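You operate a simulated robot arm through the tools that you are given. There is no shell and no other tool. Be economical: measure what you need, move in short steps, check, and stop when the job is done.

The job below is to be done with a simulated robot arm. You get a single attempt, and the scene is never put back.

JOB
Raise the blind, free the latch and set the window wide open.
Fine: blind fully up and latch free before the window is set; switch the dome light off; the window ends as set.

The check looks at the end state, three seconds after you hand in, the way a careful person would. Anything else that was tipped, shoved, dropped, spilled or broken makes it a failure.

ROBOT AND FRAMES
A 7-joint arm with a two-finger parallel gripper, fixed in place. Base frame: the origin is at the foot of the arm, x ahead of it, y to its left, z up. Readings come in mm, rad, newtons and seconds.
With the tool pointing down near the work surface it reaches from about 100 to 520 mm from the base axis. Its first joint turns from -2.007 to 2.007 rad. Payload 3.91 kg.
The tool frame sits at the grasp point between the pads (the TCP): z along the fingers, y along the line on which they close. The tips reach 30 mm beyond it. Largest opening 110 mm; finger width 20, thickness 10; the body of the gripper, 48 by 112 mm, starts 55 mm behind the TCP.
Orientation is told as [roll, pitch, yaw] about the base's x, y, z axes, in that order, counted from this pose: with the fingers straight down and closing along the base's y, the tool's x points along the base's -x, its y along +y and its z along -z.

CONTROLS
- The arm moves only by the tool nudge_tool. Its argument "targets" is a list of rows, each an object (a shift or turn left out is 0, a gripper value left out holds the last) with "offset": the shift along the base's x, y, z in mm, a list of three; "rotation": the turn, a rotation vector about the base's x, y, z in degrees, a list of three; "claw": the opening, from 0 (shut) to 1 (fully open). In form: [{"offset": [dx, dy, dz], "rotation": [wx, wy, wz], "claw": claw}, ...]. A call has 1 to 20 rows; each row is the pose to reach, as a shift and turn from the pose commanded when the call began. A row lasts 0.2 s, in which the tool goes at most 50 mm and 0.15 rad; a call with a longer step from one row to the next is refused whole, and so is a gripper value outside its range. A pose out of reach is approached as far as the arm can. The call stops where the force on the tool passes 50 N (or 10 N more than at its start, if that is more) or the arm is blocked; 0.2 s more then pass. The fingers move at their own pace (about 108 mm/s each) and stop on an object; they squeeze with about 35 N. The grip force told is the motor's: it shows also when the fingers shut on nothing. Time passes only in rows, and 0.2 s behind the last, so rows that repeat a pose let the fingers close. The reply holds the time, the measured pose of the TCP, the force on the tool along the base axes, the opening and the grip force, in the units named above and with some noise, with the torque about the TCP (base axes, N m) and any sound that the robot's microphone picked up, and new pictures: "pictures" is both (left out), scene, wrist or none.
- Cameras (640 x 400 px; columns grow to the right, rows downward): "scene" is fixed at [401.4, 500.6, 1340.6]; the picture's right is [-0.98, 0.18, 0.00], its down [0.02, 0.13, -0.99] and it looks along [-0.18, -0.97, -0.13] (base axes); focal length 307 px, centre (320, 200). "wrist" rides on the gripper at [72, 17, -103] in the tool frame; the picture's right is [-0.23, 0.97, 0.00], its down [-0.76, -0.18, -0.62] and it looks along [-0.61, -0.14, 0.78] (tool axes); focal length 222 px, centre (320, 200). There is no depth. A picture from a camera that has moved, and an enlarged one, comes with that camera's place and axes in the base frame and with its lens.
- move_column(by): slides the trunk up (or, below 0, down) by that many mm; the arm rides with it, the base frame stays. It gives what a move gives, with no picture.
- close_up(camera, box): a new picture of the part [left, top, right, bottom] of that camera's present view, enlarged. It takes no simulated time.
- sign_off(): hands the job in; it is judged then, once.

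Go step by step. Nothing tells you positions but the pictures and the camera data: compare them with the known pose of the tool, close in by small moves and look again before you grip or let go. The budget is 120 turns and 200 pictures, counting those below and the enlarged ones. Unless the task says otherwise, let go and move clear before handing in, and close with one line.

The tools are called after "Request:" by a JSON object that holds its "method" and its "body". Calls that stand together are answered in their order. nudge_tool: Moves the arm, as the interface text tells. Its arguments: {"type":"object","properties":{"targets":{"type":"array","items":{"type":"object","properties":{"offset":{"type":"array","items":{"type":"number"}},"rotation":{"type":"array","items":{"type":"number"}},"claw":{"type":"number"}}}},"pictures":{"type":"string","enum":["both","scene","wrist","none"]}},"required":["targets"]} The other tools are called the same way: move_column (by) slides the trunk up or down; close_up (camera, box) takes an enlarged picture of a part of a camera's view; sign_off () hands the job in.

At the start:

```text
clock: 0.0
ee_pos: [157.5, -443.3, 1471.6]
ee_rot: [-0.001, 0.001, -0.001]
force: [0.4, -0.8, -0.5]
wrist_torque: [0.01, 0.01, 0.0]
grip_width: 109.9
grasp_force: 0.0
trunk travel left (down, up): [-925.0, 65.0]
```

scene: 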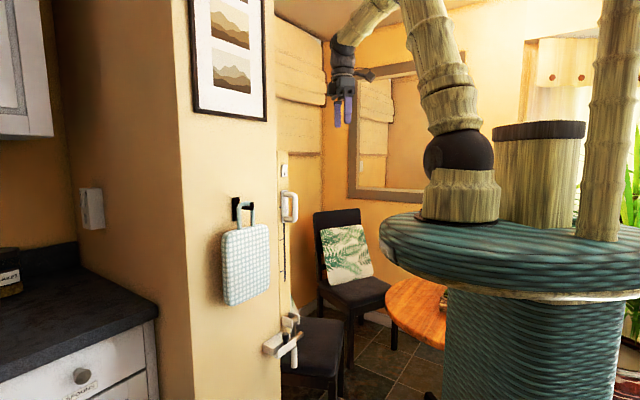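
wrist: 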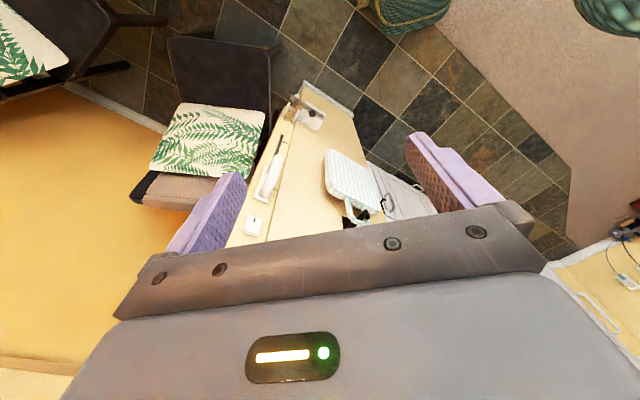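

I see a wall with a white handle, a chain or cord, a switch and a latch-like fixture at lower left of the arm. I'll take enlarged views to identify the parts.

Request:
{"method": "close_up", "body": {"camera": "scene", "box": [220, 140, 380, 240]}}

Request:
{"method": "close_up", "body": {"camera": "scene", "box": [220, 280, 380, 380]}}

Request:
{"method": "close_up", "body": {"camera": "wrist", "box": [220, 80, 420, 250]}}

Request:
{"method": "close_up", "body": {"camera": "scene", "box": [260, 0, 460, 220]}}

```text
4.00 times, centred on (300, 190) of scene
camera zoom: at [401.4, 500.6, 1340.6], right [-0.98, 0.18, 0.0], down [0.02, 0.13, -0.99], along [-0.18, -0.97, -0.13], focal length 1229 px, centre (400, 240)
```

zoom: 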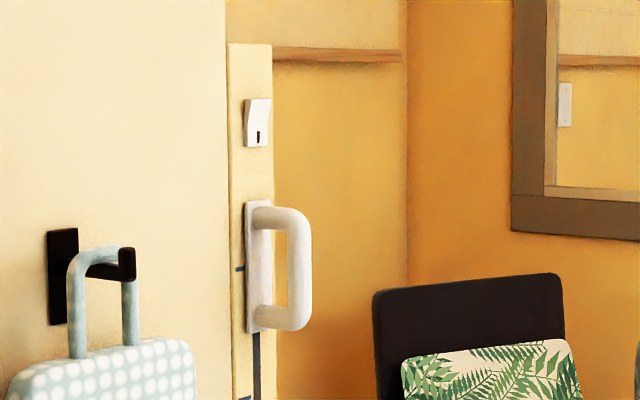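

```text
4.00 times, centred on (300, 330) of scene
camera zoom: at [401.4, 500.6, 1340.6], right [-0.98, 0.18, 0.0], down [0.02, 0.13, -0.99], along [-0.18, -0.97, -0.13], focal length 1229 px, centre (400, -320)
```

zoom: 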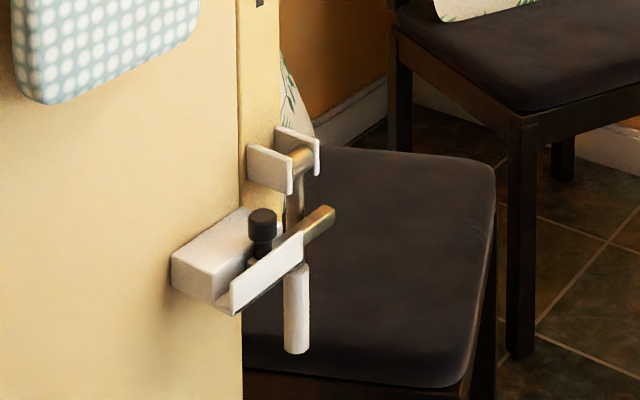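

```text
2.35 times, centred on (320, 165) of wrist
camera zoom: at [85.9, -427.1, 1576.1], right [0.23, 0.97, 0.0], down [0.76, -0.18, 0.62], along [0.61, -0.14, -0.78], focal length 523 px, centre (320, 282)
```

zoom: 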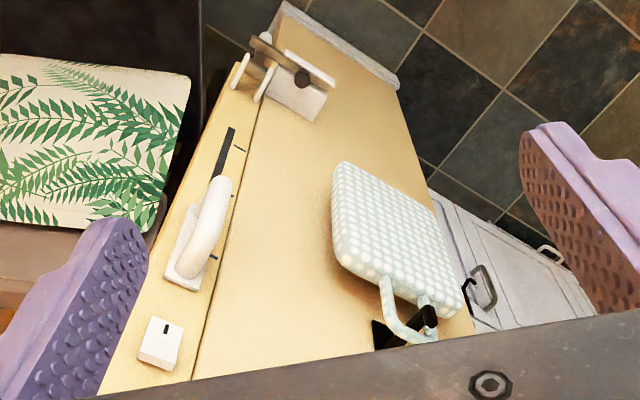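

```text
1.82 times, centred on (360, 110) of scene
camera zoom: at [401.4, 500.6, 1340.6], right [-0.98, 0.18, 0.0], down [0.02, 0.13, -0.99], along [-0.18, -0.97, -0.13], focal length 559 px, centre (247, 364)
```

zoom: 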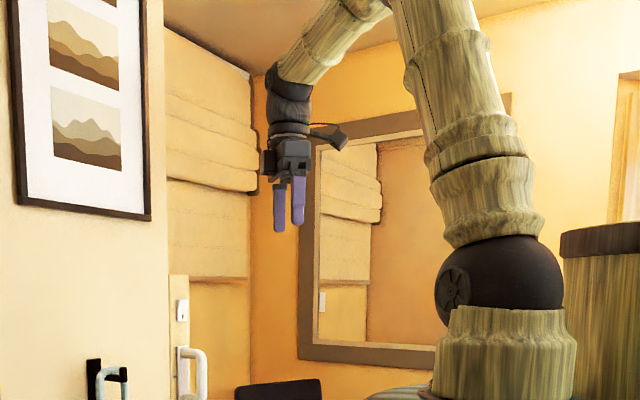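

The wall is oblique, with a switch, slotted handle and a latch bracket below. I'll turn the tool to face it so the wrist camera sees it square.

Request:
{"method": "nudge_tool", "body": {"targets": [{"rotation": [0, 0, -8]}, {"rotation": [0, 0, -16]}, {"rotation": [0, 0, -24]}, {"rotation": [0, 0, -32]}, {"rotation": [0, 0, -41]}], "pictures": "none"}}

Request:
{"method": "nudge_tool", "body": {"targets": [{"rotation": [-5.3, -6, 0]}, {"rotation": [-10.6, -12, 0]}, {"rotation": [-15.8, -18, 0]}, {"rotation": [-19.8, -22.5, 0]}], "pictures": "both"}}

```text
refused: row 5 steps farther than a row can; nothing moved
```

```text
clock: 1.0
ee_pos: [157.1, -442.6, 1471.8]
ee_rot: [-0.365, -0.385, 0.073]
force: [0.1, 0.1, 0.6]
wrist_torque: [0.0, 0.02, 0.02]
grip_width: 109.9
grasp_force: 0.1
trunk travel left (down, up): [-925.0, 65.0]
camera wrist: at [53.0, -398.1, 1529.2], right [0.27, 0.93, -0.24], down [0.46, 0.09, 0.88], along [0.85, -0.35, -0.4], focal length 222 px, centre (320, 200)
```

scene: 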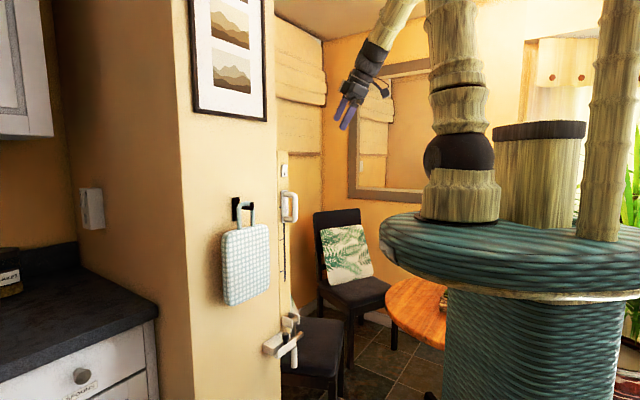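
wrist: 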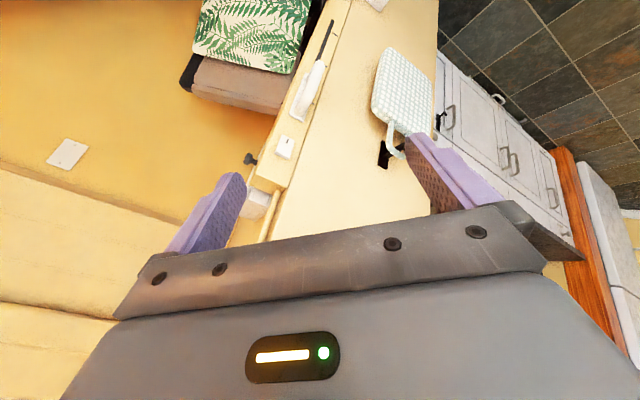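

Image-down is base-up here, so the handle is at the top end of its slot. I'll finish the roll so the view is upright to the wall.

Request:
{"method": "nudge_tool", "body": {"targets": [{"rotation": [3.08, -2.7, -7.1]}, {"rotation": [6.16, -5.4, -14.2]}, {"rotation": [9.24, -8.1, -21.3]}, {"rotation": [12.3, -10.8, -28.4]}, {"rotation": [15.4, -13.5, -35.5]}], "pictures": "wrist"}}

```text
clock: 2.2
ee_pos: [157.8, -443.9, 1472.1]
ee_rot: [-0.004, -0.522, -0.715]
force: [0.2, -0.6, 1.0]
wrist_torque: [-0.01, -0.01, 0.01]
grip_width: 110.1
grasp_force: 0.0
trunk travel left (down, up): [-925.0, 65.0]
camera wrist: at [83.7, -356.1, 1526.2], right [0.79, 0.6, 0.11], down [0.15, -0.36, 0.92], along [0.6, -0.71, -0.37], focal length 222 px, centre (320, 200)
```

wrist: 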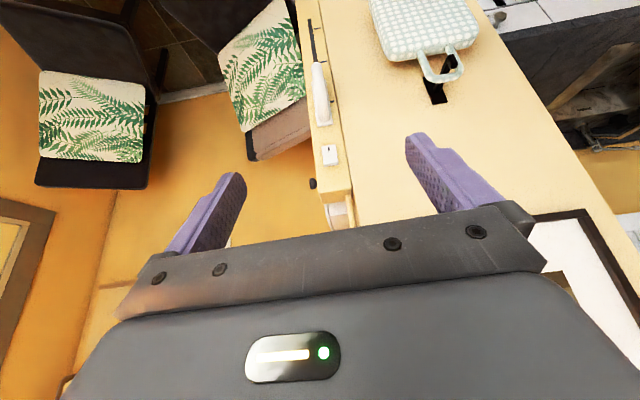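

The strip now runs vertically in view. I'll lower the trunk to look at the handle, switch and latch.

Request:
{"method": "move_column", "body": {"by": -200}}

Request:
{"method": "close_up", "body": {"camera": "wrist", "box": [220, 0, 420, 180]}}

Request:
{"method": "close_up", "body": {"camera": "wrist", "box": [0, 0, 640, 400]}}

```text
clock: 4.4
ee_pos: [158.8, -444.1, 1271.5]
ee_rot: [-0.002, -0.522, -0.714]
force: [0.7, 0.0, -0.4]
wrist_torque: [-0.01, 0.0, 0.0]
grip_width: 109.8
grasp_force: 0.0
trunk travel left (down, up): [-725.0, 265.0]
```

```text
2.22 times, centred on (320, 90) of wrist
camera zoom: at [83.5, -356.2, 1326.2], right [0.79, 0.61, 0.11], down [0.15, -0.36, 0.92], along [0.6, -0.71, -0.37], focal length 494 px, centre (320, 444)
```

zoom: 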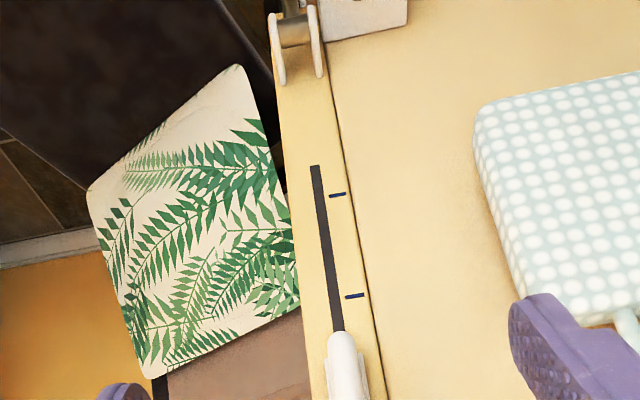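

```text
1.00 times, centred on (320, 200) of wrist (not enlarged: the box is as wide or as high as the picture)
camera zoom: at [83.5, -356.2, 1326.2], right [0.79, 0.61, 0.11], down [0.15, -0.36, 0.92], along [0.6, -0.71, -0.37], focal length 222 px, centre (320, 200)
```

zoom: 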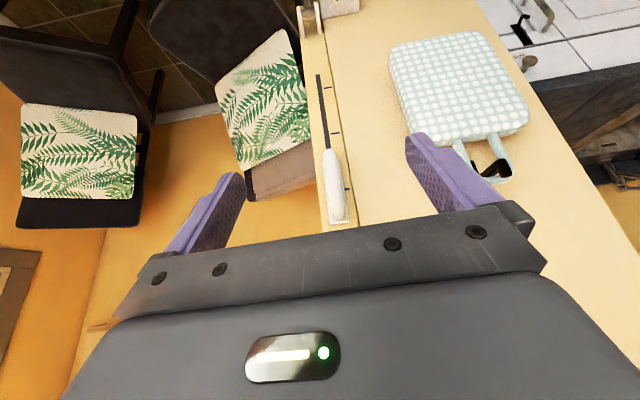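

The slot has three tick marks. Now I'll look lower at the latch fixture.

Request:
{"method": "move_column", "body": {"by": -200}}

Request:
{"method": "close_up", "body": {"camera": "wrist", "box": [220, 0, 420, 180]}}

Request:
{"method": "close_up", "body": {"camera": "scene", "box": [220, 100, 380, 240]}}

```text
clock: 6.5
ee_pos: [156.7, -444.5, 1071.5]
ee_rot: [-0.004, -0.521, -0.714]
force: [-0.1, 0.5, -0.4]
wrist_torque: [0.0, 0.0, 0.01]
grip_width: 110.0
grasp_force: 0.1
trunk travel left (down, up): [-525.0, 465.0]
```

```text
2.22 times, centred on (320, 90) of wrist
camera zoom: at [83.5, -356.2, 1126.2], right [0.79, 0.61, 0.11], down [0.15, -0.36, 0.92], along [0.6, -0.71, -0.37], focal length 494 px, centre (320, 444)
```

zoom: 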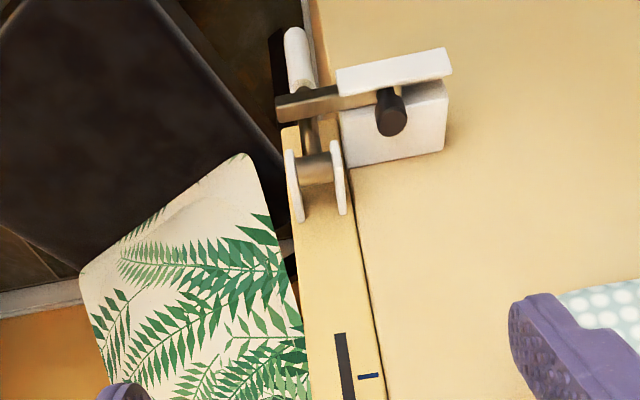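

```text
2.86 times, centred on (300, 170) of scene
camera zoom: at [401.4, 500.6, 1340.6], right [-0.98, 0.18, 0.0], down [0.02, 0.13, -0.99], along [-0.18, -0.97, -0.13], focal length 878 px, centre (377, 286)
```

zoom: 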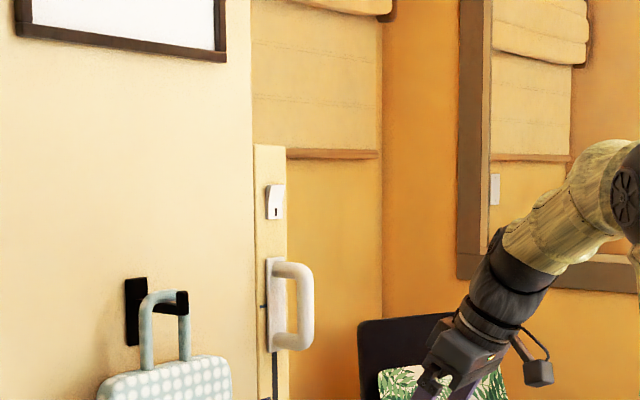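

The lower fixture is a sliding bolt (black knob) that crosses in front of a hinged hanging lever. There is also something at the top left of the post, so I'll go back up and zoom there.

Request:
{"method": "move_column", "body": {"by": 450}}

Request:
{"method": "close_up", "body": {"camera": "wrist", "box": [260, 80, 420, 220]}}

```text
refused: 450 is not a number from -400 to 400
```

```text
2.86 times, centred on (340, 150) of wrist
camera zoom: at [83.5, -356.2, 1126.2], right [0.79, 0.61, 0.11], down [0.15, -0.36, 0.92], along [0.6, -0.71, -0.37], focal length 635 px, centre (263, 343)
```

zoom: 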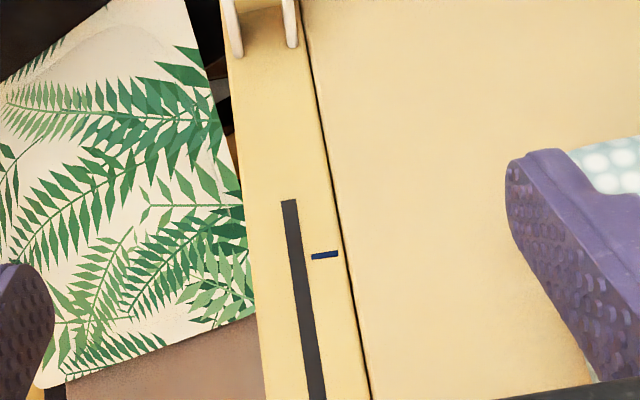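

Request:
{"method": "move_column", "body": {"by": 380}}

Request:
{"method": "close_up", "body": {"camera": "wrist", "box": [260, 80, 420, 220]}}

```text
clock: 10.2
ee_pos: [158.5, -443.8, 1452.3]
ee_rot: [-0.003, -0.522, -0.714]
force: [0.0, 0.2, -0.8]
wrist_torque: [-0.03, -0.01, 0.03]
grip_width: 110.0
grasp_force: 0.0
trunk travel left (down, up): [-905.0, 85.0]
```

```text
2.86 times, centred on (340, 150) of wrist
camera zoom: at [83.6, -356.2, 1506.1], right [0.79, 0.61, 0.11], down [0.15, -0.36, 0.92], along [0.6, -0.71, -0.37], focal length 635 px, centre (263, 343)
```

zoom: 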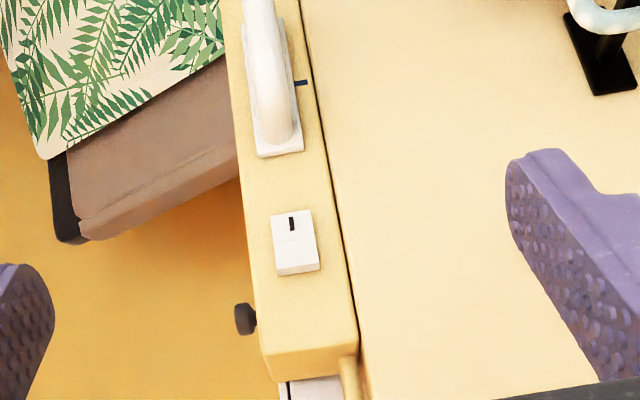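

There is a dark knob on the side of the post and something white behind its top. I'll shift sideways and up to look at that.

Request:
{"method": "nudge_tool", "body": {"targets": [{"offset": [-22, -25, 20]}, {"offset": [-44, -50, 40]}, {"offset": [-66, -75, 60]}, {"offset": [-88, -100, 60]}], "pictures": "both"}}

```text
clock: 11.2
ee_pos: [68.8, -545.6, 1510.7]
ee_rot: [-0.002, -0.522, -0.713]
force: [-0.5, -0.6, 0.2]
wrist_torque: [0.04, -0.02, -0.01]
grip_width: 110.0
grasp_force: 0.0
trunk travel left (down, up): [-905.0, 85.0]
camera wrist: at [-5.7, -458.7, 1565.0], right [0.79, 0.61, 0.11], down [0.15, -0.36, 0.92], along [0.6, -0.71, -0.38], focal length 222 px, centre (320, 200)
```

scene: 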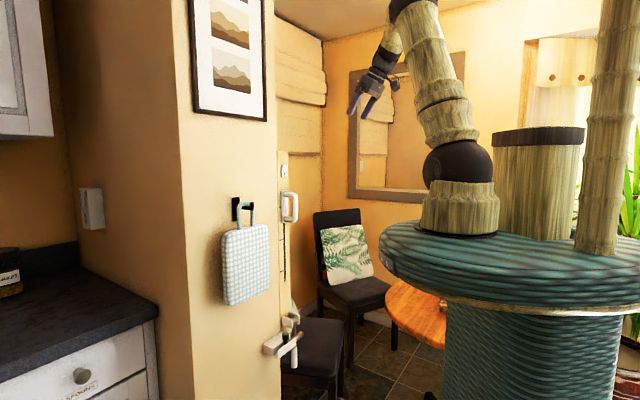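
wrist: 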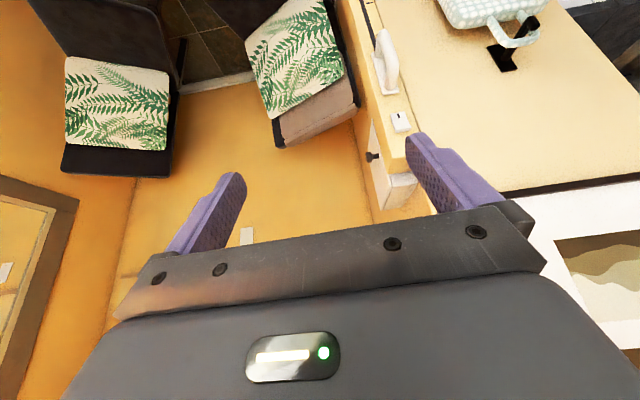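

Request:
{"method": "close_up", "body": {"camera": "wrist", "box": [330, 80, 440, 220]}}

Request:
{"method": "close_up", "body": {"camera": "wrist", "box": [0, 180, 300, 400]}}

```text
2.86 times, centred on (385, 150) of wrist
camera zoom: at [-5.7, -458.7, 1565.0], right [0.79, 0.61, 0.11], down [0.15, -0.36, 0.92], along [0.6, -0.71, -0.38], focal length 635 px, centre (134, 343)
```

zoom: 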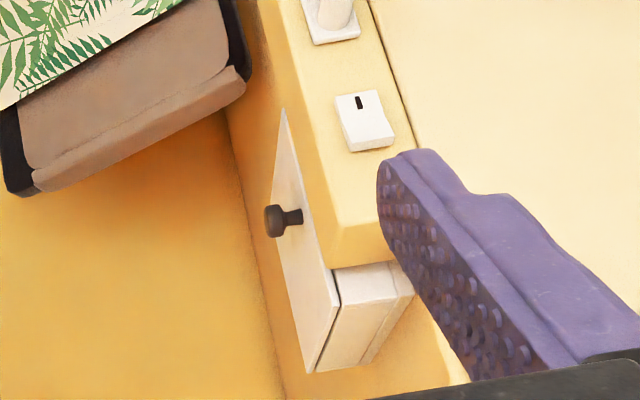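

```text
1.82 times, centred on (150, 290) of wrist
camera zoom: at [-5.7, -458.7, 1565.0], right [0.79, 0.61, 0.11], down [0.15, -0.36, 0.92], along [0.6, -0.71, -0.38], focal length 404 px, centre (629, 36)
```

zoom: 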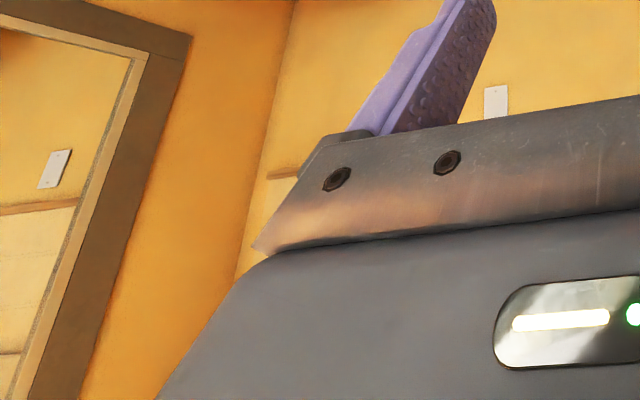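

There is only a small cabinet behind the post, most likely unrelated. I read the controls as a rocker for the light, a bolt for the latch, and the hanging lever and slotted slider for the blind and window. I'll go back and lower the arm for a proper look at the latch.

Request:
{"method": "nudge_tool", "body": {"targets": [{"offset": [22, 25, 0]}, {"offset": [44, 50, 0]}, {"offset": [66, 75, 0]}, {"offset": [88, 100, 0]}], "pictures": "none"}}

Request:
{"method": "move_column", "body": {"by": -350}}

Request:
{"method": "move_column", "body": {"by": -290}}

Request:
{"method": "close_up", "body": {"camera": "wrist", "box": [240, 40, 480, 210]}}

Request:
{"method": "close_up", "body": {"camera": "scene", "box": [255, 300, 345, 370]}}

```text
clock: 12.2
ee_pos: [157.6, -442.6, 1510.3]
ee_rot: [-0.006, -0.523, -0.712]
force: [0.0, 0.7, 0.0]
wrist_torque: [-0.01, 0.0, -0.03]
grip_width: 110.0
grasp_force: 0.0
trunk travel left (down, up): [-905.0, 85.0]
```

```text
clock: 15.6
ee_pos: [156.5, -443.5, 1159.7]
ee_rot: [-0.004, -0.521, -0.715]
force: [-0.4, 0.4, -0.9]
wrist_torque: [-0.03, 0.03, -0.03]
grip_width: 110.3
grasp_force: 0.0
trunk travel left (down, up): [-555.0, 435.0]
```

```text
clock: 18.6
ee_pos: [157.0, -444.5, 871.3]
ee_rot: [-0.005, -0.522, -0.713]
force: [-0.3, -0.2, -0.1]
wrist_torque: [-0.03, 0.02, 0.03]
grip_width: 110.2
grasp_force: 0.1
trunk travel left (down, up): [-265.0, 725.0]
```

```text
2.35 times, centred on (360, 125) of wrist
camera zoom: at [82.4, -356.3, 924.4], right [0.79, 0.61, 0.11], down [0.15, -0.36, 0.92], along [0.6, -0.71, -0.37], focal length 523 px, centre (226, 376)
```

zoom: 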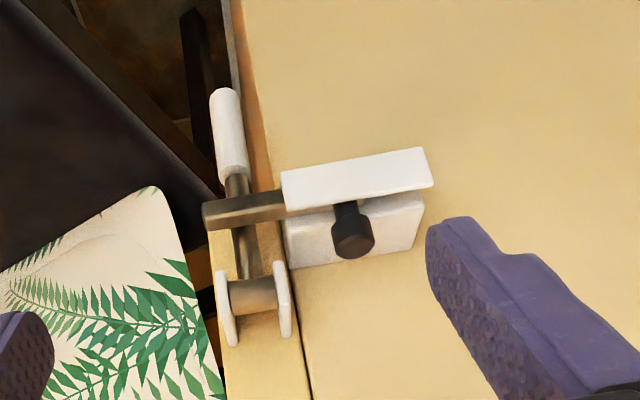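

```text
5.71 times, centred on (300, 335) of scene
camera zoom: at [401.4, 500.6, 1340.6], right [-0.98, 0.18, 0.0], down [0.02, 0.13, -0.99], along [-0.18, -0.97, -0.13], focal length 1756 px, centre (434, -571)
```

zoom: 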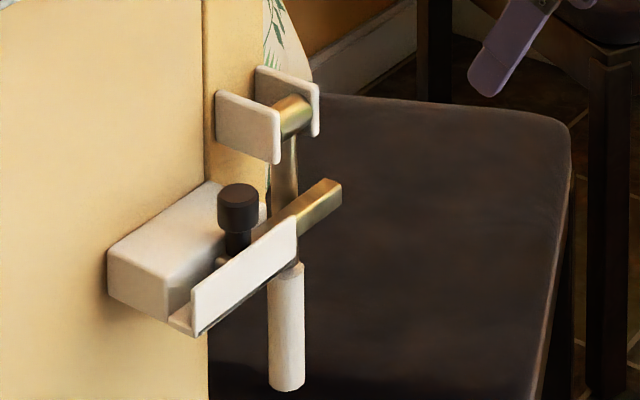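

The view is clear: the bolt bar crosses in front of the lever and its knob stands up at about (334, -514, 728). I'll tilt to 45°, align with the wall and come up to the knob.

Request:
{"method": "nudge_tool", "body": {"targets": [{"rotation": [-5.2, -5.45, -2.95], "claw": 0.5}, {"rotation": [-10.4, -10.9, -5.9], "claw": 0.5}, {"offset": [35, -8, -21], "rotation": [-10.4, -10.9, -5.9]}, {"offset": [70, -16, -42], "rotation": [-10.4, -10.9, -5.9]}, {"offset": [105, -24, -63], "rotation": [-10.4, -10.9, -5.9]}, {"offset": [138, -30, -80], "rotation": [-10.4, -10.9, -5.9]}], "pictures": "both"}}

Request:
{"method": "close_up", "body": {"camera": "scene", "box": [245, 280, 345, 370]}}

```text
clock: 19.9
ee_pos: [293.2, -472.2, 790.2]
ee_rot: [-0.003, -0.785, -0.82]
force: [-0.2, -0.2, -0.2]
wrist_torque: [0.0, 0.0, 0.01]
grip_width: 55.1
grasp_force: 0.1
trunk travel left (down, up): [-265.0, 725.0]
camera wrist: at [221.5, -370.7, 812.3], right [0.82, 0.55, 0.16], down [-0.06, -0.19, 0.98], along [0.57, -0.82, -0.12], focal length 222 px, centre (320, 200)
```

scene: 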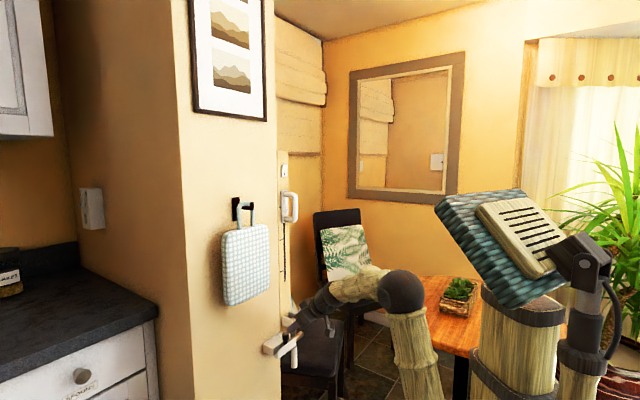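
wrist: 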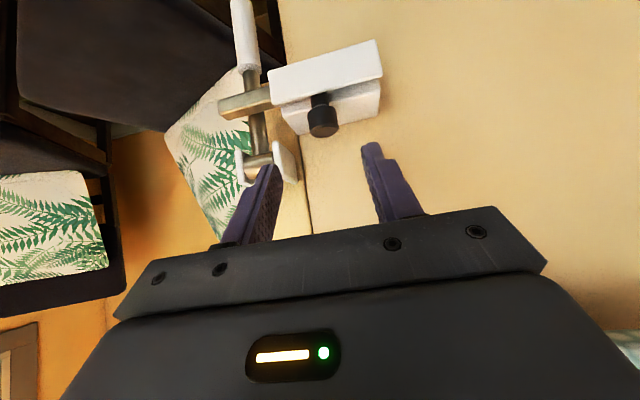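

```text
4.44 times, centred on (295, 325) of scene
camera zoom: at [401.4, 500.6, 1340.6], right [-0.98, 0.18, 0.0], down [0.02, 0.13, -0.99], along [-0.18, -0.97, -0.13], focal length 1366 px, centre (431, -356)
```

zoom: 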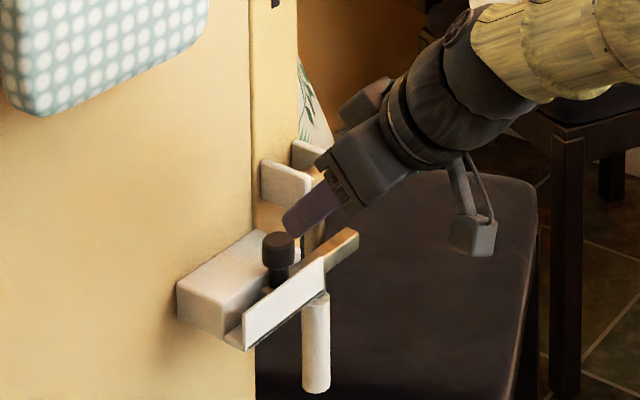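

The knob estimate is confirmed and the clevis plate is close on the left, so I'll narrow the opening and advance over the knob.

Request:
{"method": "nudge_tool", "body": {"targets": [{"offset": [0, 0, 0], "claw": 0.4}, {"offset": [11, -11, -15]}, {"offset": [22, -22, -30]}], "pictures": "wrist"}}

Request:
{"method": "close_up", "body": {"camera": "scene", "box": [245, 280, 345, 370]}}

```text
clock: 20.8
ee_pos: [317.2, -495.0, 760.5]
ee_rot: [-0.002, -0.784, -0.817]
force: [0.4, 0.3, 0.1]
wrist_torque: [-0.01, -0.02, 0.03]
grip_width: 44.1
grasp_force: 0.0
trunk travel left (down, up): [-265.0, 725.0]
camera wrist: at [244.9, -392.9, 782.6], right [0.82, 0.55, 0.16], down [-0.06, -0.19, 0.98], along [0.57, -0.81, -0.12], focal length 222 px, centre (320, 200)
```

wrist: 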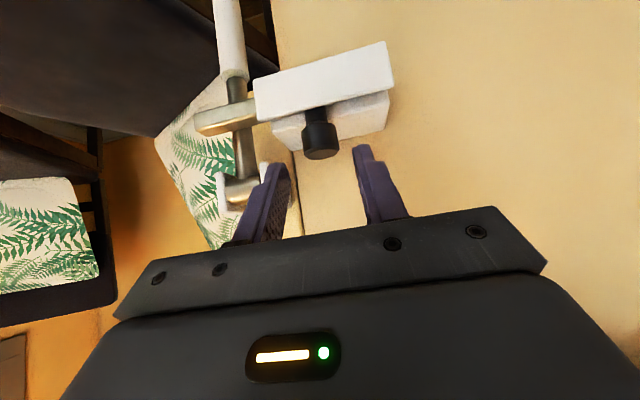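

```text
4.44 times, centred on (295, 325) of scene
camera zoom: at [401.4, 500.6, 1340.6], right [-0.98, 0.18, 0.0], down [0.02, 0.13, -0.99], along [-0.18, -0.97, -0.13], focal length 1366 px, centre (431, -356)
```

zoom: 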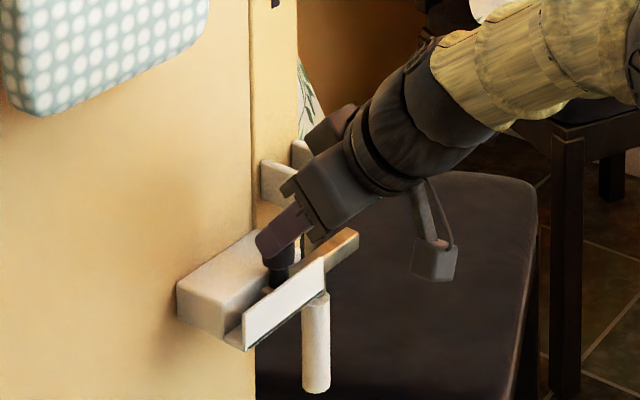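

The knob lies between the tips; I'll advance the last bit and close on it.

Request:
{"method": "nudge_tool", "body": {"targets": [{"offset": [7, -6, -9]}, {"offset": [13, -12, -18]}, {"offset": [13, -12, -18]}], "pictures": "wrist"}}

Request:
{"method": "close_up", "body": {"camera": "scene", "box": [245, 280, 345, 370]}}

```text
clock: 21.6
ee_pos: [329.1, -508.0, 741.6]
ee_rot: [-0.002, -0.786, -0.819]
force: [0.3, -0.1, -0.4]
wrist_torque: [-0.04, 0.01, 0.02]
grip_width: 43.8
grasp_force: 0.1
trunk travel left (down, up): [-265.0, 725.0]
camera wrist: at [257.1, -405.5, 764.7], right [0.82, 0.55, 0.16], down [-0.06, -0.19, 0.98], along [0.57, -0.82, -0.12], focal length 222 px, centre (320, 200)
```

wrist: 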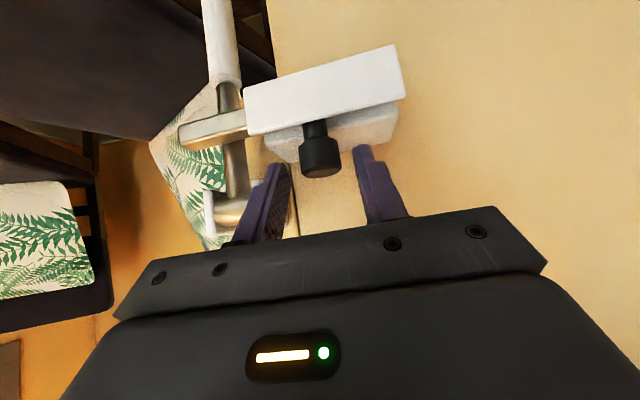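

```text
4.44 times, centred on (295, 325) of scene
camera zoom: at [401.4, 500.6, 1340.6], right [-0.98, 0.18, 0.0], down [0.02, 0.13, -0.99], along [-0.18, -0.97, -0.13], focal length 1366 px, centre (431, -356)
```

zoom: 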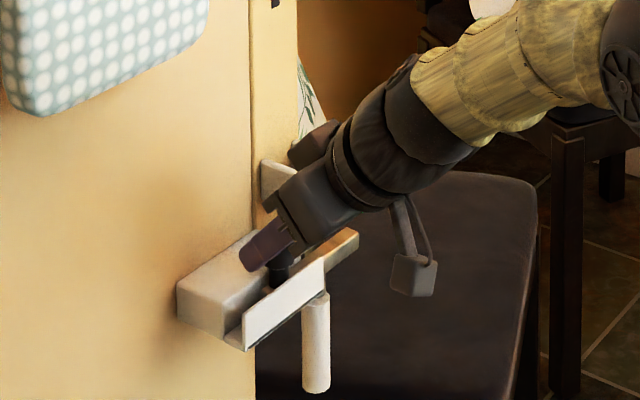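

Request:
{"method": "nudge_tool", "body": {"targets": [{"claw": 0.15}, {"claw": 0.1}, {"claw": 0.1}, {"claw": 0.1}], "pictures": "wrist"}}

```text
clock: 22.6
ee_pos: [330.6, -506.7, 742.1]
ee_rot: [-0.001, -0.787, -0.818]
force: [5.0, 3.5, 0.3]
wrist_torque: [0.28, -0.38, -0.01]
grip_width: 24.9
grasp_force: 44.8
trunk travel left (down, up): [-265.0, 725.0]
camera wrist: at [257.8, -404.9, 764.7], right [0.82, 0.55, 0.16], down [-0.06, -0.19, 0.98], along [0.57, -0.81, -0.12], focal length 222 px, centre (320, 200)
```

wrist: 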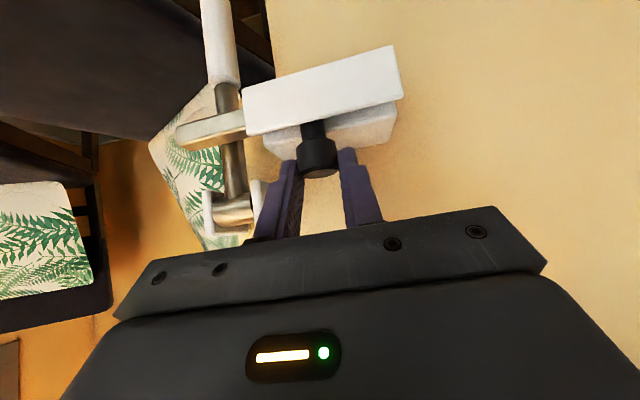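

The knob is gripped, with the opening at 25 mm. Next I slide the bolt along the wall away from the lever.

Request:
{"method": "nudge_tool", "body": {"targets": [{"offset": [5.9, 5.4, 0]}, {"offset": [11.8, 10.8, 0]}, {"offset": [17.6, 16.3, 0]}, {"offset": [23.5, 21.7, 0]}, {"offset": [29.4, 27.1, 0]}], "pictures": "wrist"}}

```text
clock: 23.8
ee_pos: [358.6, -478.1, 742.1]
ee_rot: [0.002, -0.783, -0.818]
force: [-18.9, 17.6, -0.8]
wrist_torque: [0.53, 0.18, -0.16]
grip_width: 24.8
grasp_force: 44.7
trunk travel left (down, up): [-265.0, 725.0]
camera wrist: at [285.8, -377.0, 764.9], right [0.82, 0.55, 0.16], down [-0.06, -0.19, 0.98], along [0.57, -0.81, -0.13], focal length 222 px, centre (320, 200)
```

wrist: 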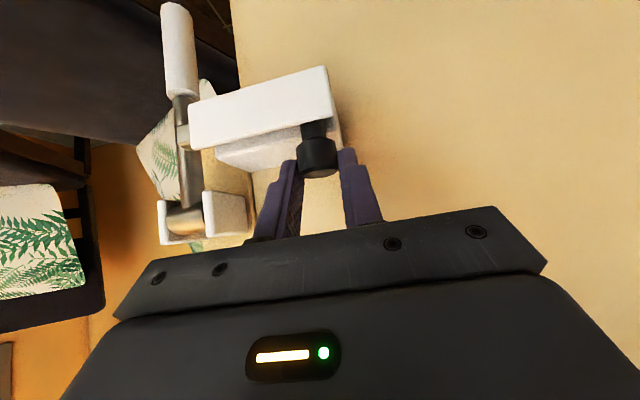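

Bolt slides; the guide force shows the wall direction is about 45°. I'll correct for that and continue to the stop.

Request:
{"method": "nudge_tool", "body": {"targets": [{"offset": [2.5, 5.5, 0]}, {"offset": [6.5, 9.5, 0]}, {"offset": [10.5, 13.5, 0]}, {"offset": [14.5, 17.5, 0]}, {"offset": [18.5, 21.5, 0]}], "pictures": "wrist"}}

```text
clock: 24.8
ee_pos: [362.3, -474.4, 741.9]
ee_rot: [-0.017, -0.788, -0.835]
force: [-3.4, -11.8, -7.4]
wrist_torque: [-0.28, -0.16, -0.43]
grip_width: 24.9
grasp_force: 45.0
trunk travel left (down, up): [-265.0, 725.0]
stopped in row 5: the force on the tool passed its limit at 52 N (the readings are from after the stop); the commanded pose is now the measured one
camera wrist: at [293.8, -369.8, 764.0], right [0.84, 0.53, 0.15], down [-0.06, -0.18, 0.98], along [0.54, -0.83, -0.12], focal length 222 px, centre (320, 200)
```

wrist: 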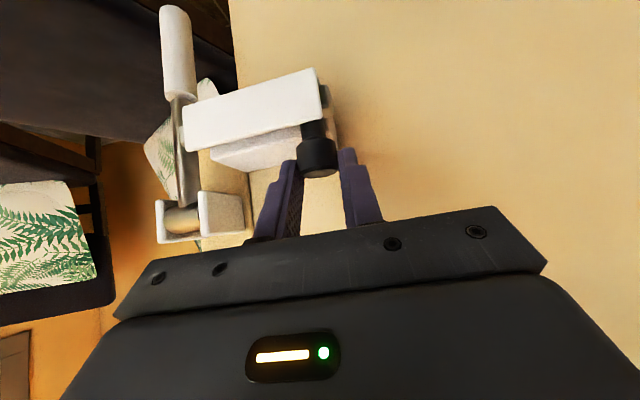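

The bolt hit its end stop after about 45 mm. I'll release, back off and check.

Request:
{"method": "nudge_tool", "body": {"targets": [{"claw": 0.35}, {"claw": 0.4}, {"offset": [-10, 10, 14]}, {"offset": [-25, 25, 35]}, {"offset": [-45, 45, 63]}], "pictures": "wrist"}}

Request:
{"method": "close_up", "body": {"camera": "scene", "box": [245, 280, 345, 370]}}

Request:
{"method": "close_up", "body": {"camera": "wrist", "box": [120, 0, 360, 160]}}

```text
clock: 26.0
ee_pos: [321.7, -426.7, 805.7]
ee_rot: [-0.015, -0.788, -0.832]
force: [0.2, -0.6, 0.1]
wrist_torque: [0.02, 0.0, 0.0]
grip_width: 44.2
grasp_force: 0.0
trunk travel left (down, up): [-265.0, 725.0]
camera wrist: at [251.0, -322.4, 827.5], right [0.83, 0.53, 0.15], down [-0.06, -0.18, 0.98], along [0.55, -0.83, -0.12], focal length 222 px, centre (320, 200)
```

wrist: 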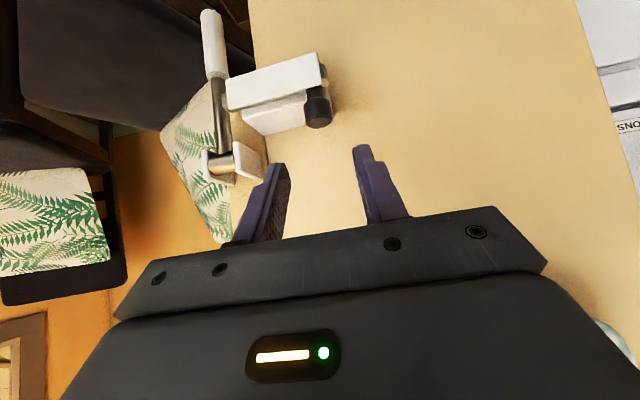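

```text
4.44 times, centred on (295, 325) of scene
camera zoom: at [401.4, 500.6, 1340.6], right [-0.98, 0.18, 0.0], down [0.02, 0.13, -0.99], along [-0.18, -0.97, -0.13], focal length 1366 px, centre (431, -356)
```

zoom: 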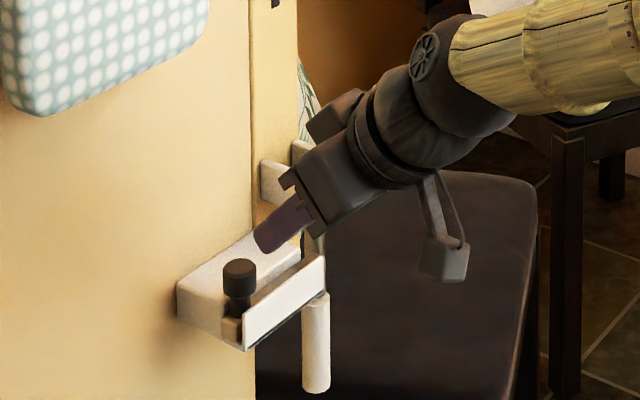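

```text
2.50 times, centred on (240, 80) of wrist
camera zoom: at [251.0, -322.4, 827.5], right [0.83, 0.53, 0.15], down [-0.06, -0.18, 0.98], along [0.55, -0.83, -0.12], focal length 555 px, centre (520, 500)
```

zoom: 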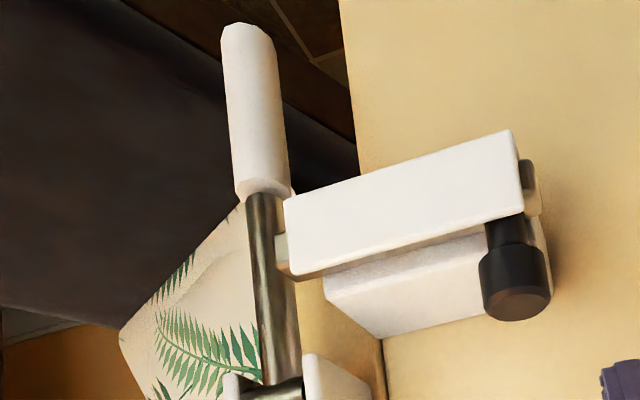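

The bolt is clear of the lever and the latch is free. Next is the hanging lever, with its grip around (300, -562, 566–645) and pivot at z≈748. I'll tilt the tool near horizontal, move across in front of it and lower.

Request:
{"method": "nudge_tool", "body": {"targets": [{"offset": [-20, -3, 0], "rotation": [-4.5, -4.3, 0.7], "claw": 0.5}, {"offset": [-40, -23, 0], "rotation": [-9, -8.6, 1.4]}, {"offset": [-60, -43, 0], "rotation": [-13.5, -13, 2]}, {"offset": [-80, -62, 0], "rotation": [-18.1, -17.3, 2.7]}], "pictures": "none"}}

Request:
{"method": "move_column", "body": {"by": -184}}

Request:
{"method": "close_up", "body": {"camera": "wrist", "box": [0, 0, 640, 400]}}

Request:
{"method": "close_up", "body": {"camera": "scene", "box": [245, 280, 375, 390]}}

```text
clock: 27.0
ee_pos: [241.6, -488.9, 803.3]
ee_rot: [-0.019, -1.228, -0.78]
force: [0.3, 0.2, 0.0]
wrist_torque: [0.01, 0.01, -0.03]
grip_width: 54.9
grasp_force: 0.1
trunk travel left (down, up): [-265.0, 725.0]
```

```text
clock: 29.0
ee_pos: [242.0, -490.4, 618.8]
ee_rot: [-0.021, -1.227, -0.782]
force: [0.6, 0.4, -0.2]
wrist_torque: [0.01, -0.01, -0.01]
grip_width: 55.0
grasp_force: 0.0
trunk travel left (down, up): [-81.0, 909.0]
```

```text
1.00 times, centred on (320, 200) of wrist (not enlarged: the box is as wide or as high as the picture)
camera zoom: at [168.6, -391.5, 586.2], right [0.75, 0.63, 0.21], down [-0.35, 0.12, 0.93], along [0.56, -0.77, 0.31], focal length 222 px, centre (320, 200)
```

zoom: 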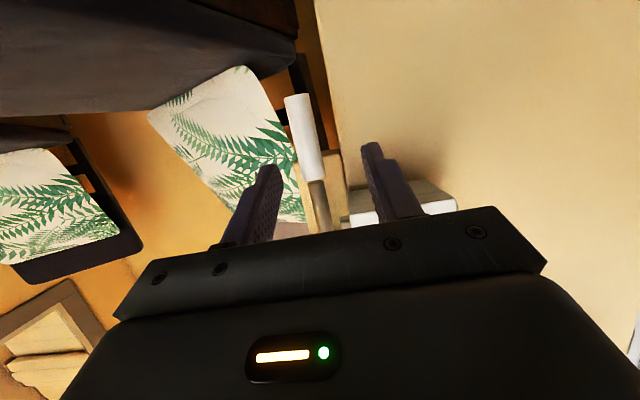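

```text
3.64 times, centred on (310, 335) of scene
camera zoom: at [401.4, 500.6, 1340.6], right [-0.98, 0.18, 0.0], down [0.02, 0.13, -0.99], along [-0.18, -0.97, -0.13], focal length 1118 px, centre (356, -291)
```

zoom: 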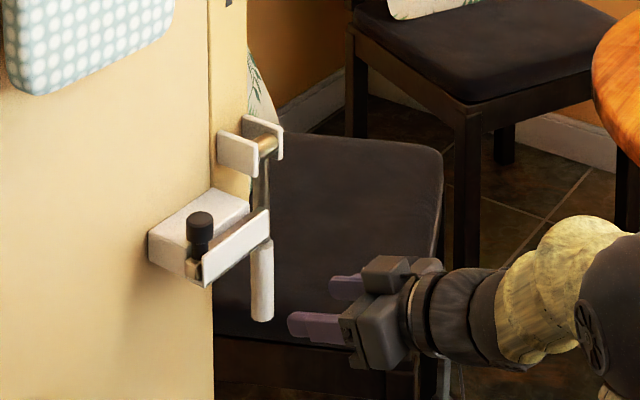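

The lever sits between the fingers' lines, slightly to the left. I'll correct sideways, advance and look once before closing.

Request:
{"method": "nudge_tool", "body": {"targets": [{"offset": [-8.5, -8.5, -8]}, {"offset": [12, -29, -13]}, {"offset": [33, -50, -18]}, {"offset": [54, -71, -23]}], "pictures": "wrist"}}

Request:
{"method": "close_up", "body": {"camera": "scene", "box": [245, 280, 375, 390]}}

```text
clock: 30.0
ee_pos: [295.8, -560.7, 596.9]
ee_rot: [-0.018, -1.23, -0.78]
force: [-0.5, -0.2, 0.1]
wrist_torque: [0.0, 0.04, -0.02]
grip_width: 55.1
grasp_force: 0.1
trunk travel left (down, up): [-81.0, 909.0]
camera wrist: at [222.9, -462.2, 563.6], right [0.75, 0.63, 0.21], down [-0.35, 0.12, 0.93], along [0.56, -0.77, 0.31], focal length 222 px, centre (320, 200)
```

wrist: 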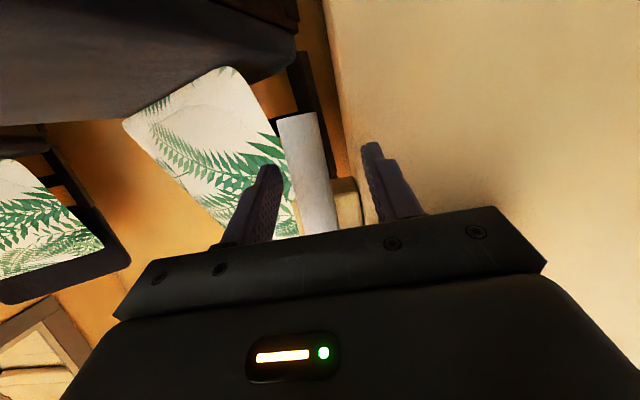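

```text
3.64 times, centred on (310, 335) of scene
camera zoom: at [401.4, 500.6, 1340.6], right [-0.98, 0.18, 0.0], down [0.02, 0.13, -0.99], along [-0.18, -0.97, -0.13], focal length 1118 px, centre (356, -291)
```

zoom: 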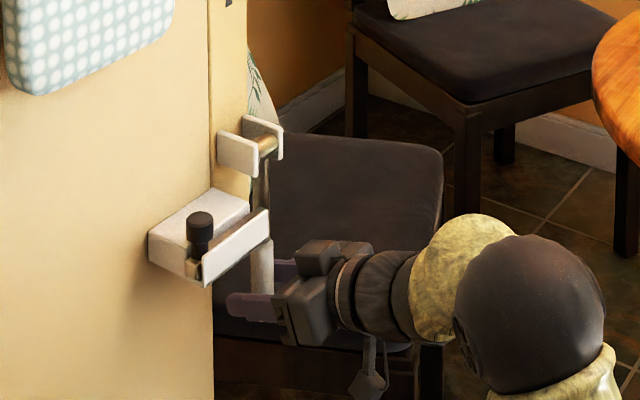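

Request:
{"method": "nudge_tool", "body": {"targets": [{"offset": [-3, -3, 0]}, {"offset": [-3, -3, 0], "claw": 0.1}, {"offset": [-3, -3, 0], "claw": 0.1}, {"offset": [-3, -3, 0], "claw": 0.1}], "pictures": "none"}}

```text
clock: 31.0
ee_pos: [290.1, -564.8, 595.3]
ee_rot: [-0.017, -1.227, -0.785]
force: [-7.5, -18.0, 0.4]
wrist_torque: [0.48, 0.21, -0.44]
grip_width: 24.7
grasp_force: 44.7
trunk travel left (down, up): [-81.0, 909.0]
```

Lever is gripped. I'll swing it outwards along its arc for the first 30° and watch the force.

Request:
{"method": "nudge_tool", "body": {"targets": [{"offset": [-3, -2, 0]}, {"offset": [-12.4, 7.4, 0.6]}, {"offset": [-21.8, 16.8, 2.3]}, {"offset": [-31, 26, 5.2]}, {"offset": [-40, 35, 9.2]}, {"offset": [-48.7, 43.7, 14.3]}, {"offset": [-57.1, 52.1, 20.5]}], "pictures": "scene"}}

```text
clock: 32.6
ee_pos: [236.0, -510.7, 614.4]
ee_rot: [-0.017, -1.224, -0.78]
force: [-0.8, 1.1, -8.1]
wrist_torque: [0.52, 0.71, 0.01]
grip_width: 24.6
grasp_force: 44.2
trunk travel left (down, up): [-81.0, 909.0]
```

scene: 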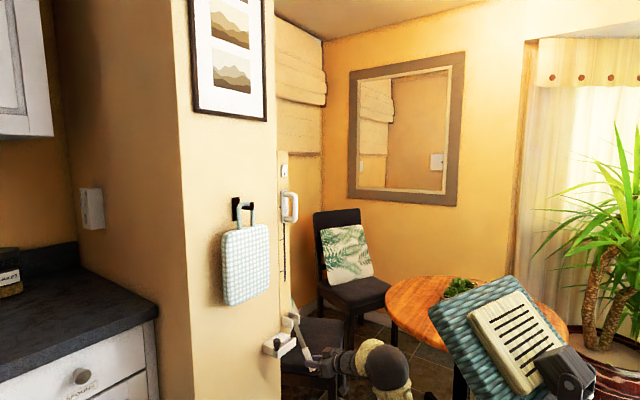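

The lever follows freely. I'll continue to about 90°.

Request:
{"method": "nudge_tool", "body": {"targets": [{"offset": [-8, 8, 7.3]}, {"offset": [-15.4, 15.4, 15.3]}, {"offset": [-22.4, 22.4, 24.4]}, {"offset": [-28.8, 28.8, 34.2]}, {"offset": [-34.5, 34.5, 44.7]}, {"offset": [-39.6, 39.6, 56]}, {"offset": [-44, 44, 67.9]}, {"offset": [-47.6, 47.6, 80.2]}, {"offset": [-50.4, 50.4, 92.9]}, {"offset": [-52.5, 52.5, 105.9]}, {"offset": [-54.1, 54.1, 132.5]}], "pictures": "scene"}}

```text
clock: 35.0
ee_pos: [182.1, -458.2, 756.5]
ee_rot: [-0.017, -1.24, -0.78]
force: [11.5, 11.3, 11.1]
wrist_torque: [-0.87, -1.33, 0.58]
grip_width: 24.9
grasp_force: 44.5
trunk travel left (down, up): [-81.0, 909.0]
```

scene: 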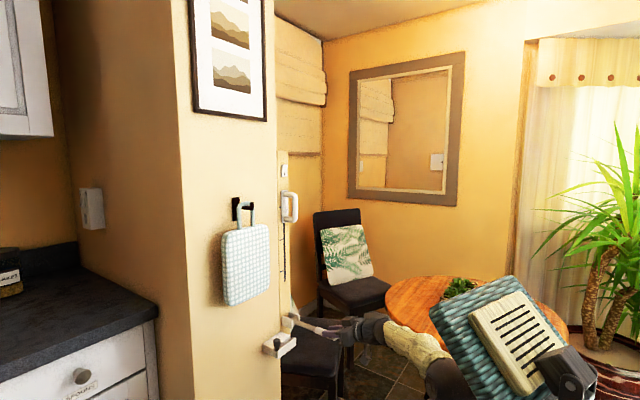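

Lever is near horizontal and pulling slightly upward. I'll continue upward toward its stop in small steps.

Request:
{"method": "nudge_tool", "body": {"targets": [{"offset": [1.4, 0.6, 13.3]}, {"offset": [2.6, -0.6, 26.6]}, {"offset": [4.7, -2.7, 39.6]}, {"offset": [7.5, -5.5, 52.3]}, {"offset": [11.1, -9.1, 64.7]}, {"offset": [15.5, -13.5, 76.5]}], "pictures": "scene"}}

```text
clock: 36.4
ee_pos: [196.6, -471.7, 825.9]
ee_rot: [-0.018, -1.229, -0.782]
force: [0.5, -0.1, 0.7]
wrist_torque: [-0.01, 0.03, -0.03]
grip_width: 11.2
grasp_force: 0.0
trunk travel left (down, up): [-81.0, 909.0]
```

scene: 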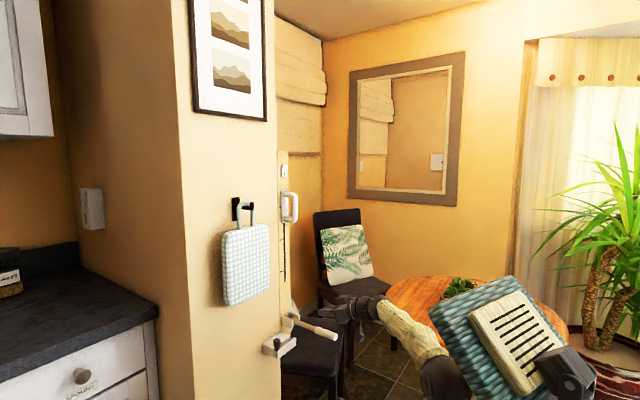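

Request:
{"method": "close_up", "body": {"camera": "scene", "box": [245, 280, 375, 390]}}

Request:
{"method": "close_up", "body": {"camera": "wrist", "box": [160, 0, 480, 220]}}

```text
3.64 times, centred on (310, 335) of scene
camera zoom: at [401.4, 500.6, 1340.6], right [-0.98, 0.18, 0.0], down [0.02, 0.13, -0.99], along [-0.18, -0.97, -0.13], focal length 1118 px, centre (356, -291)
```

zoom: 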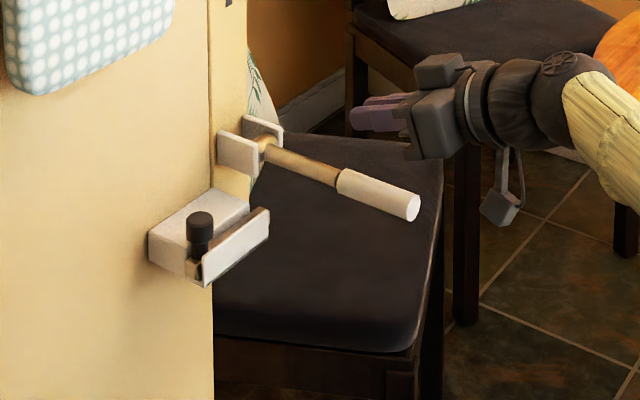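

```text
1.82 times, centred on (320, 110) of wrist
camera zoom: at [123.9, -372.9, 792.3], right [0.75, 0.63, 0.21], down [-0.35, 0.12, 0.93], along [0.56, -0.77, 0.31], focal length 404 px, centre (320, 364)
```

zoom: 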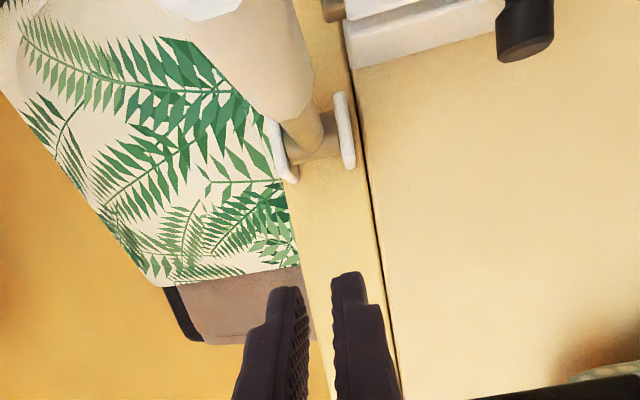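

The lever stands near horizontal and slipped from the pads there, so a stop is likely close. To confirm, I'll push it up from underneath with closed fingers.

Request:
{"method": "nudge_tool", "body": {"targets": [{"offset": [-33, 33, 0], "claw": 0}, {"offset": [-66, 66, 0]}, {"offset": [-75, 75, -40]}, {"offset": [-75, 75, -85]}, {"offset": [-75, 75, -130]}, {"offset": [-50, 50, -140]}, {"offset": [-25, 25, -140]}, {"offset": [-2, 2, -140]}], "pictures": "none"}}

Request:
{"method": "close_up", "body": {"camera": "scene", "box": [245, 280, 375, 390]}}

```text
clock: 38.1
ee_pos: [169.0, -447.9, 682.0]
ee_rot: [-0.002, -1.219, -0.807]
force: [-0.2, 0.5, 0.7]
wrist_torque: [0.0, 0.01, -0.03]
grip_width: 0.0
grasp_force: 34.8
trunk travel left (down, up): [-81.0, 909.0]
stopped in row 8: the force on the tool passed its limit at 76 N (the readings are from after the stop); the commanded pose is now the measured one
```

```text
3.64 times, centred on (310, 335) of scene
camera zoom: at [401.4, 500.6, 1340.6], right [-0.98, 0.18, 0.0], down [0.02, 0.13, -0.99], along [-0.18, -0.97, -0.13], focal length 1118 px, centre (356, -291)
```

zoom: 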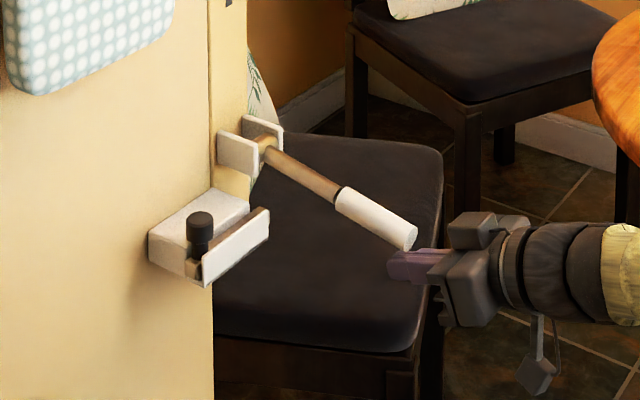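

The lever now sits lower than before, and my fingertips met its end. I'll back off and see whether it sinks by itself.

Request:
{"method": "nudge_tool", "body": {"targets": [{"offset": [-25, 25, 0]}, {"offset": [-35, 35, -20]}, {"offset": [-35, 35, -50]}], "pictures": "none"}}

Request:
{"method": "close_up", "body": {"camera": "scene", "box": [245, 280, 375, 390]}}

Request:
{"method": "nudge_tool", "body": {"targets": [{}, {}, {}, {}, {}, {}], "pictures": "none"}}

Request:
{"method": "close_up", "body": {"camera": "scene", "box": [245, 280, 375, 390]}}

```text
clock: 38.9
ee_pos: [133.5, -410.6, 631.1]
ee_rot: [0.008, -1.219, -0.815]
force: [-0.1, 0.9, 0.8]
wrist_torque: [0.02, 0.02, 0.0]
grip_width: 0.2
grasp_force: 34.8
trunk travel left (down, up): [-81.0, 909.0]
```

```text
3.64 times, centred on (310, 335) of scene
camera zoom: at [401.4, 500.6, 1340.6], right [-0.98, 0.18, 0.0], down [0.02, 0.13, -0.99], along [-0.18, -0.97, -0.13], focal length 1118 px, centre (356, -291)
```

zoom: 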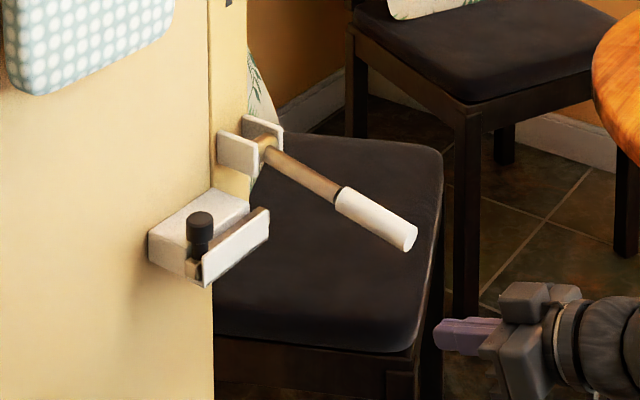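

```text
clock: 40.3
ee_pos: [133.5, -411.7, 632.4]
ee_rot: [-0.002, -1.221, -0.807]
force: [0.0, 0.2, 0.5]
wrist_torque: [0.0, 0.02, 0.0]
grip_width: 0.0
grasp_force: 34.9
trunk travel left (down, up): [-81.0, 909.0]
```

```text
3.64 times, centred on (310, 335) of scene
camera zoom: at [401.4, 500.6, 1340.6], right [-0.98, 0.18, 0.0], down [0.02, 0.13, -0.99], along [-0.18, -0.97, -0.13], focal length 1118 px, centre (356, -291)
```

zoom: 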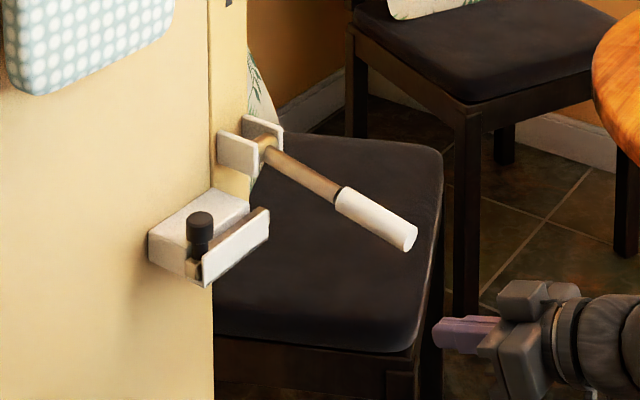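

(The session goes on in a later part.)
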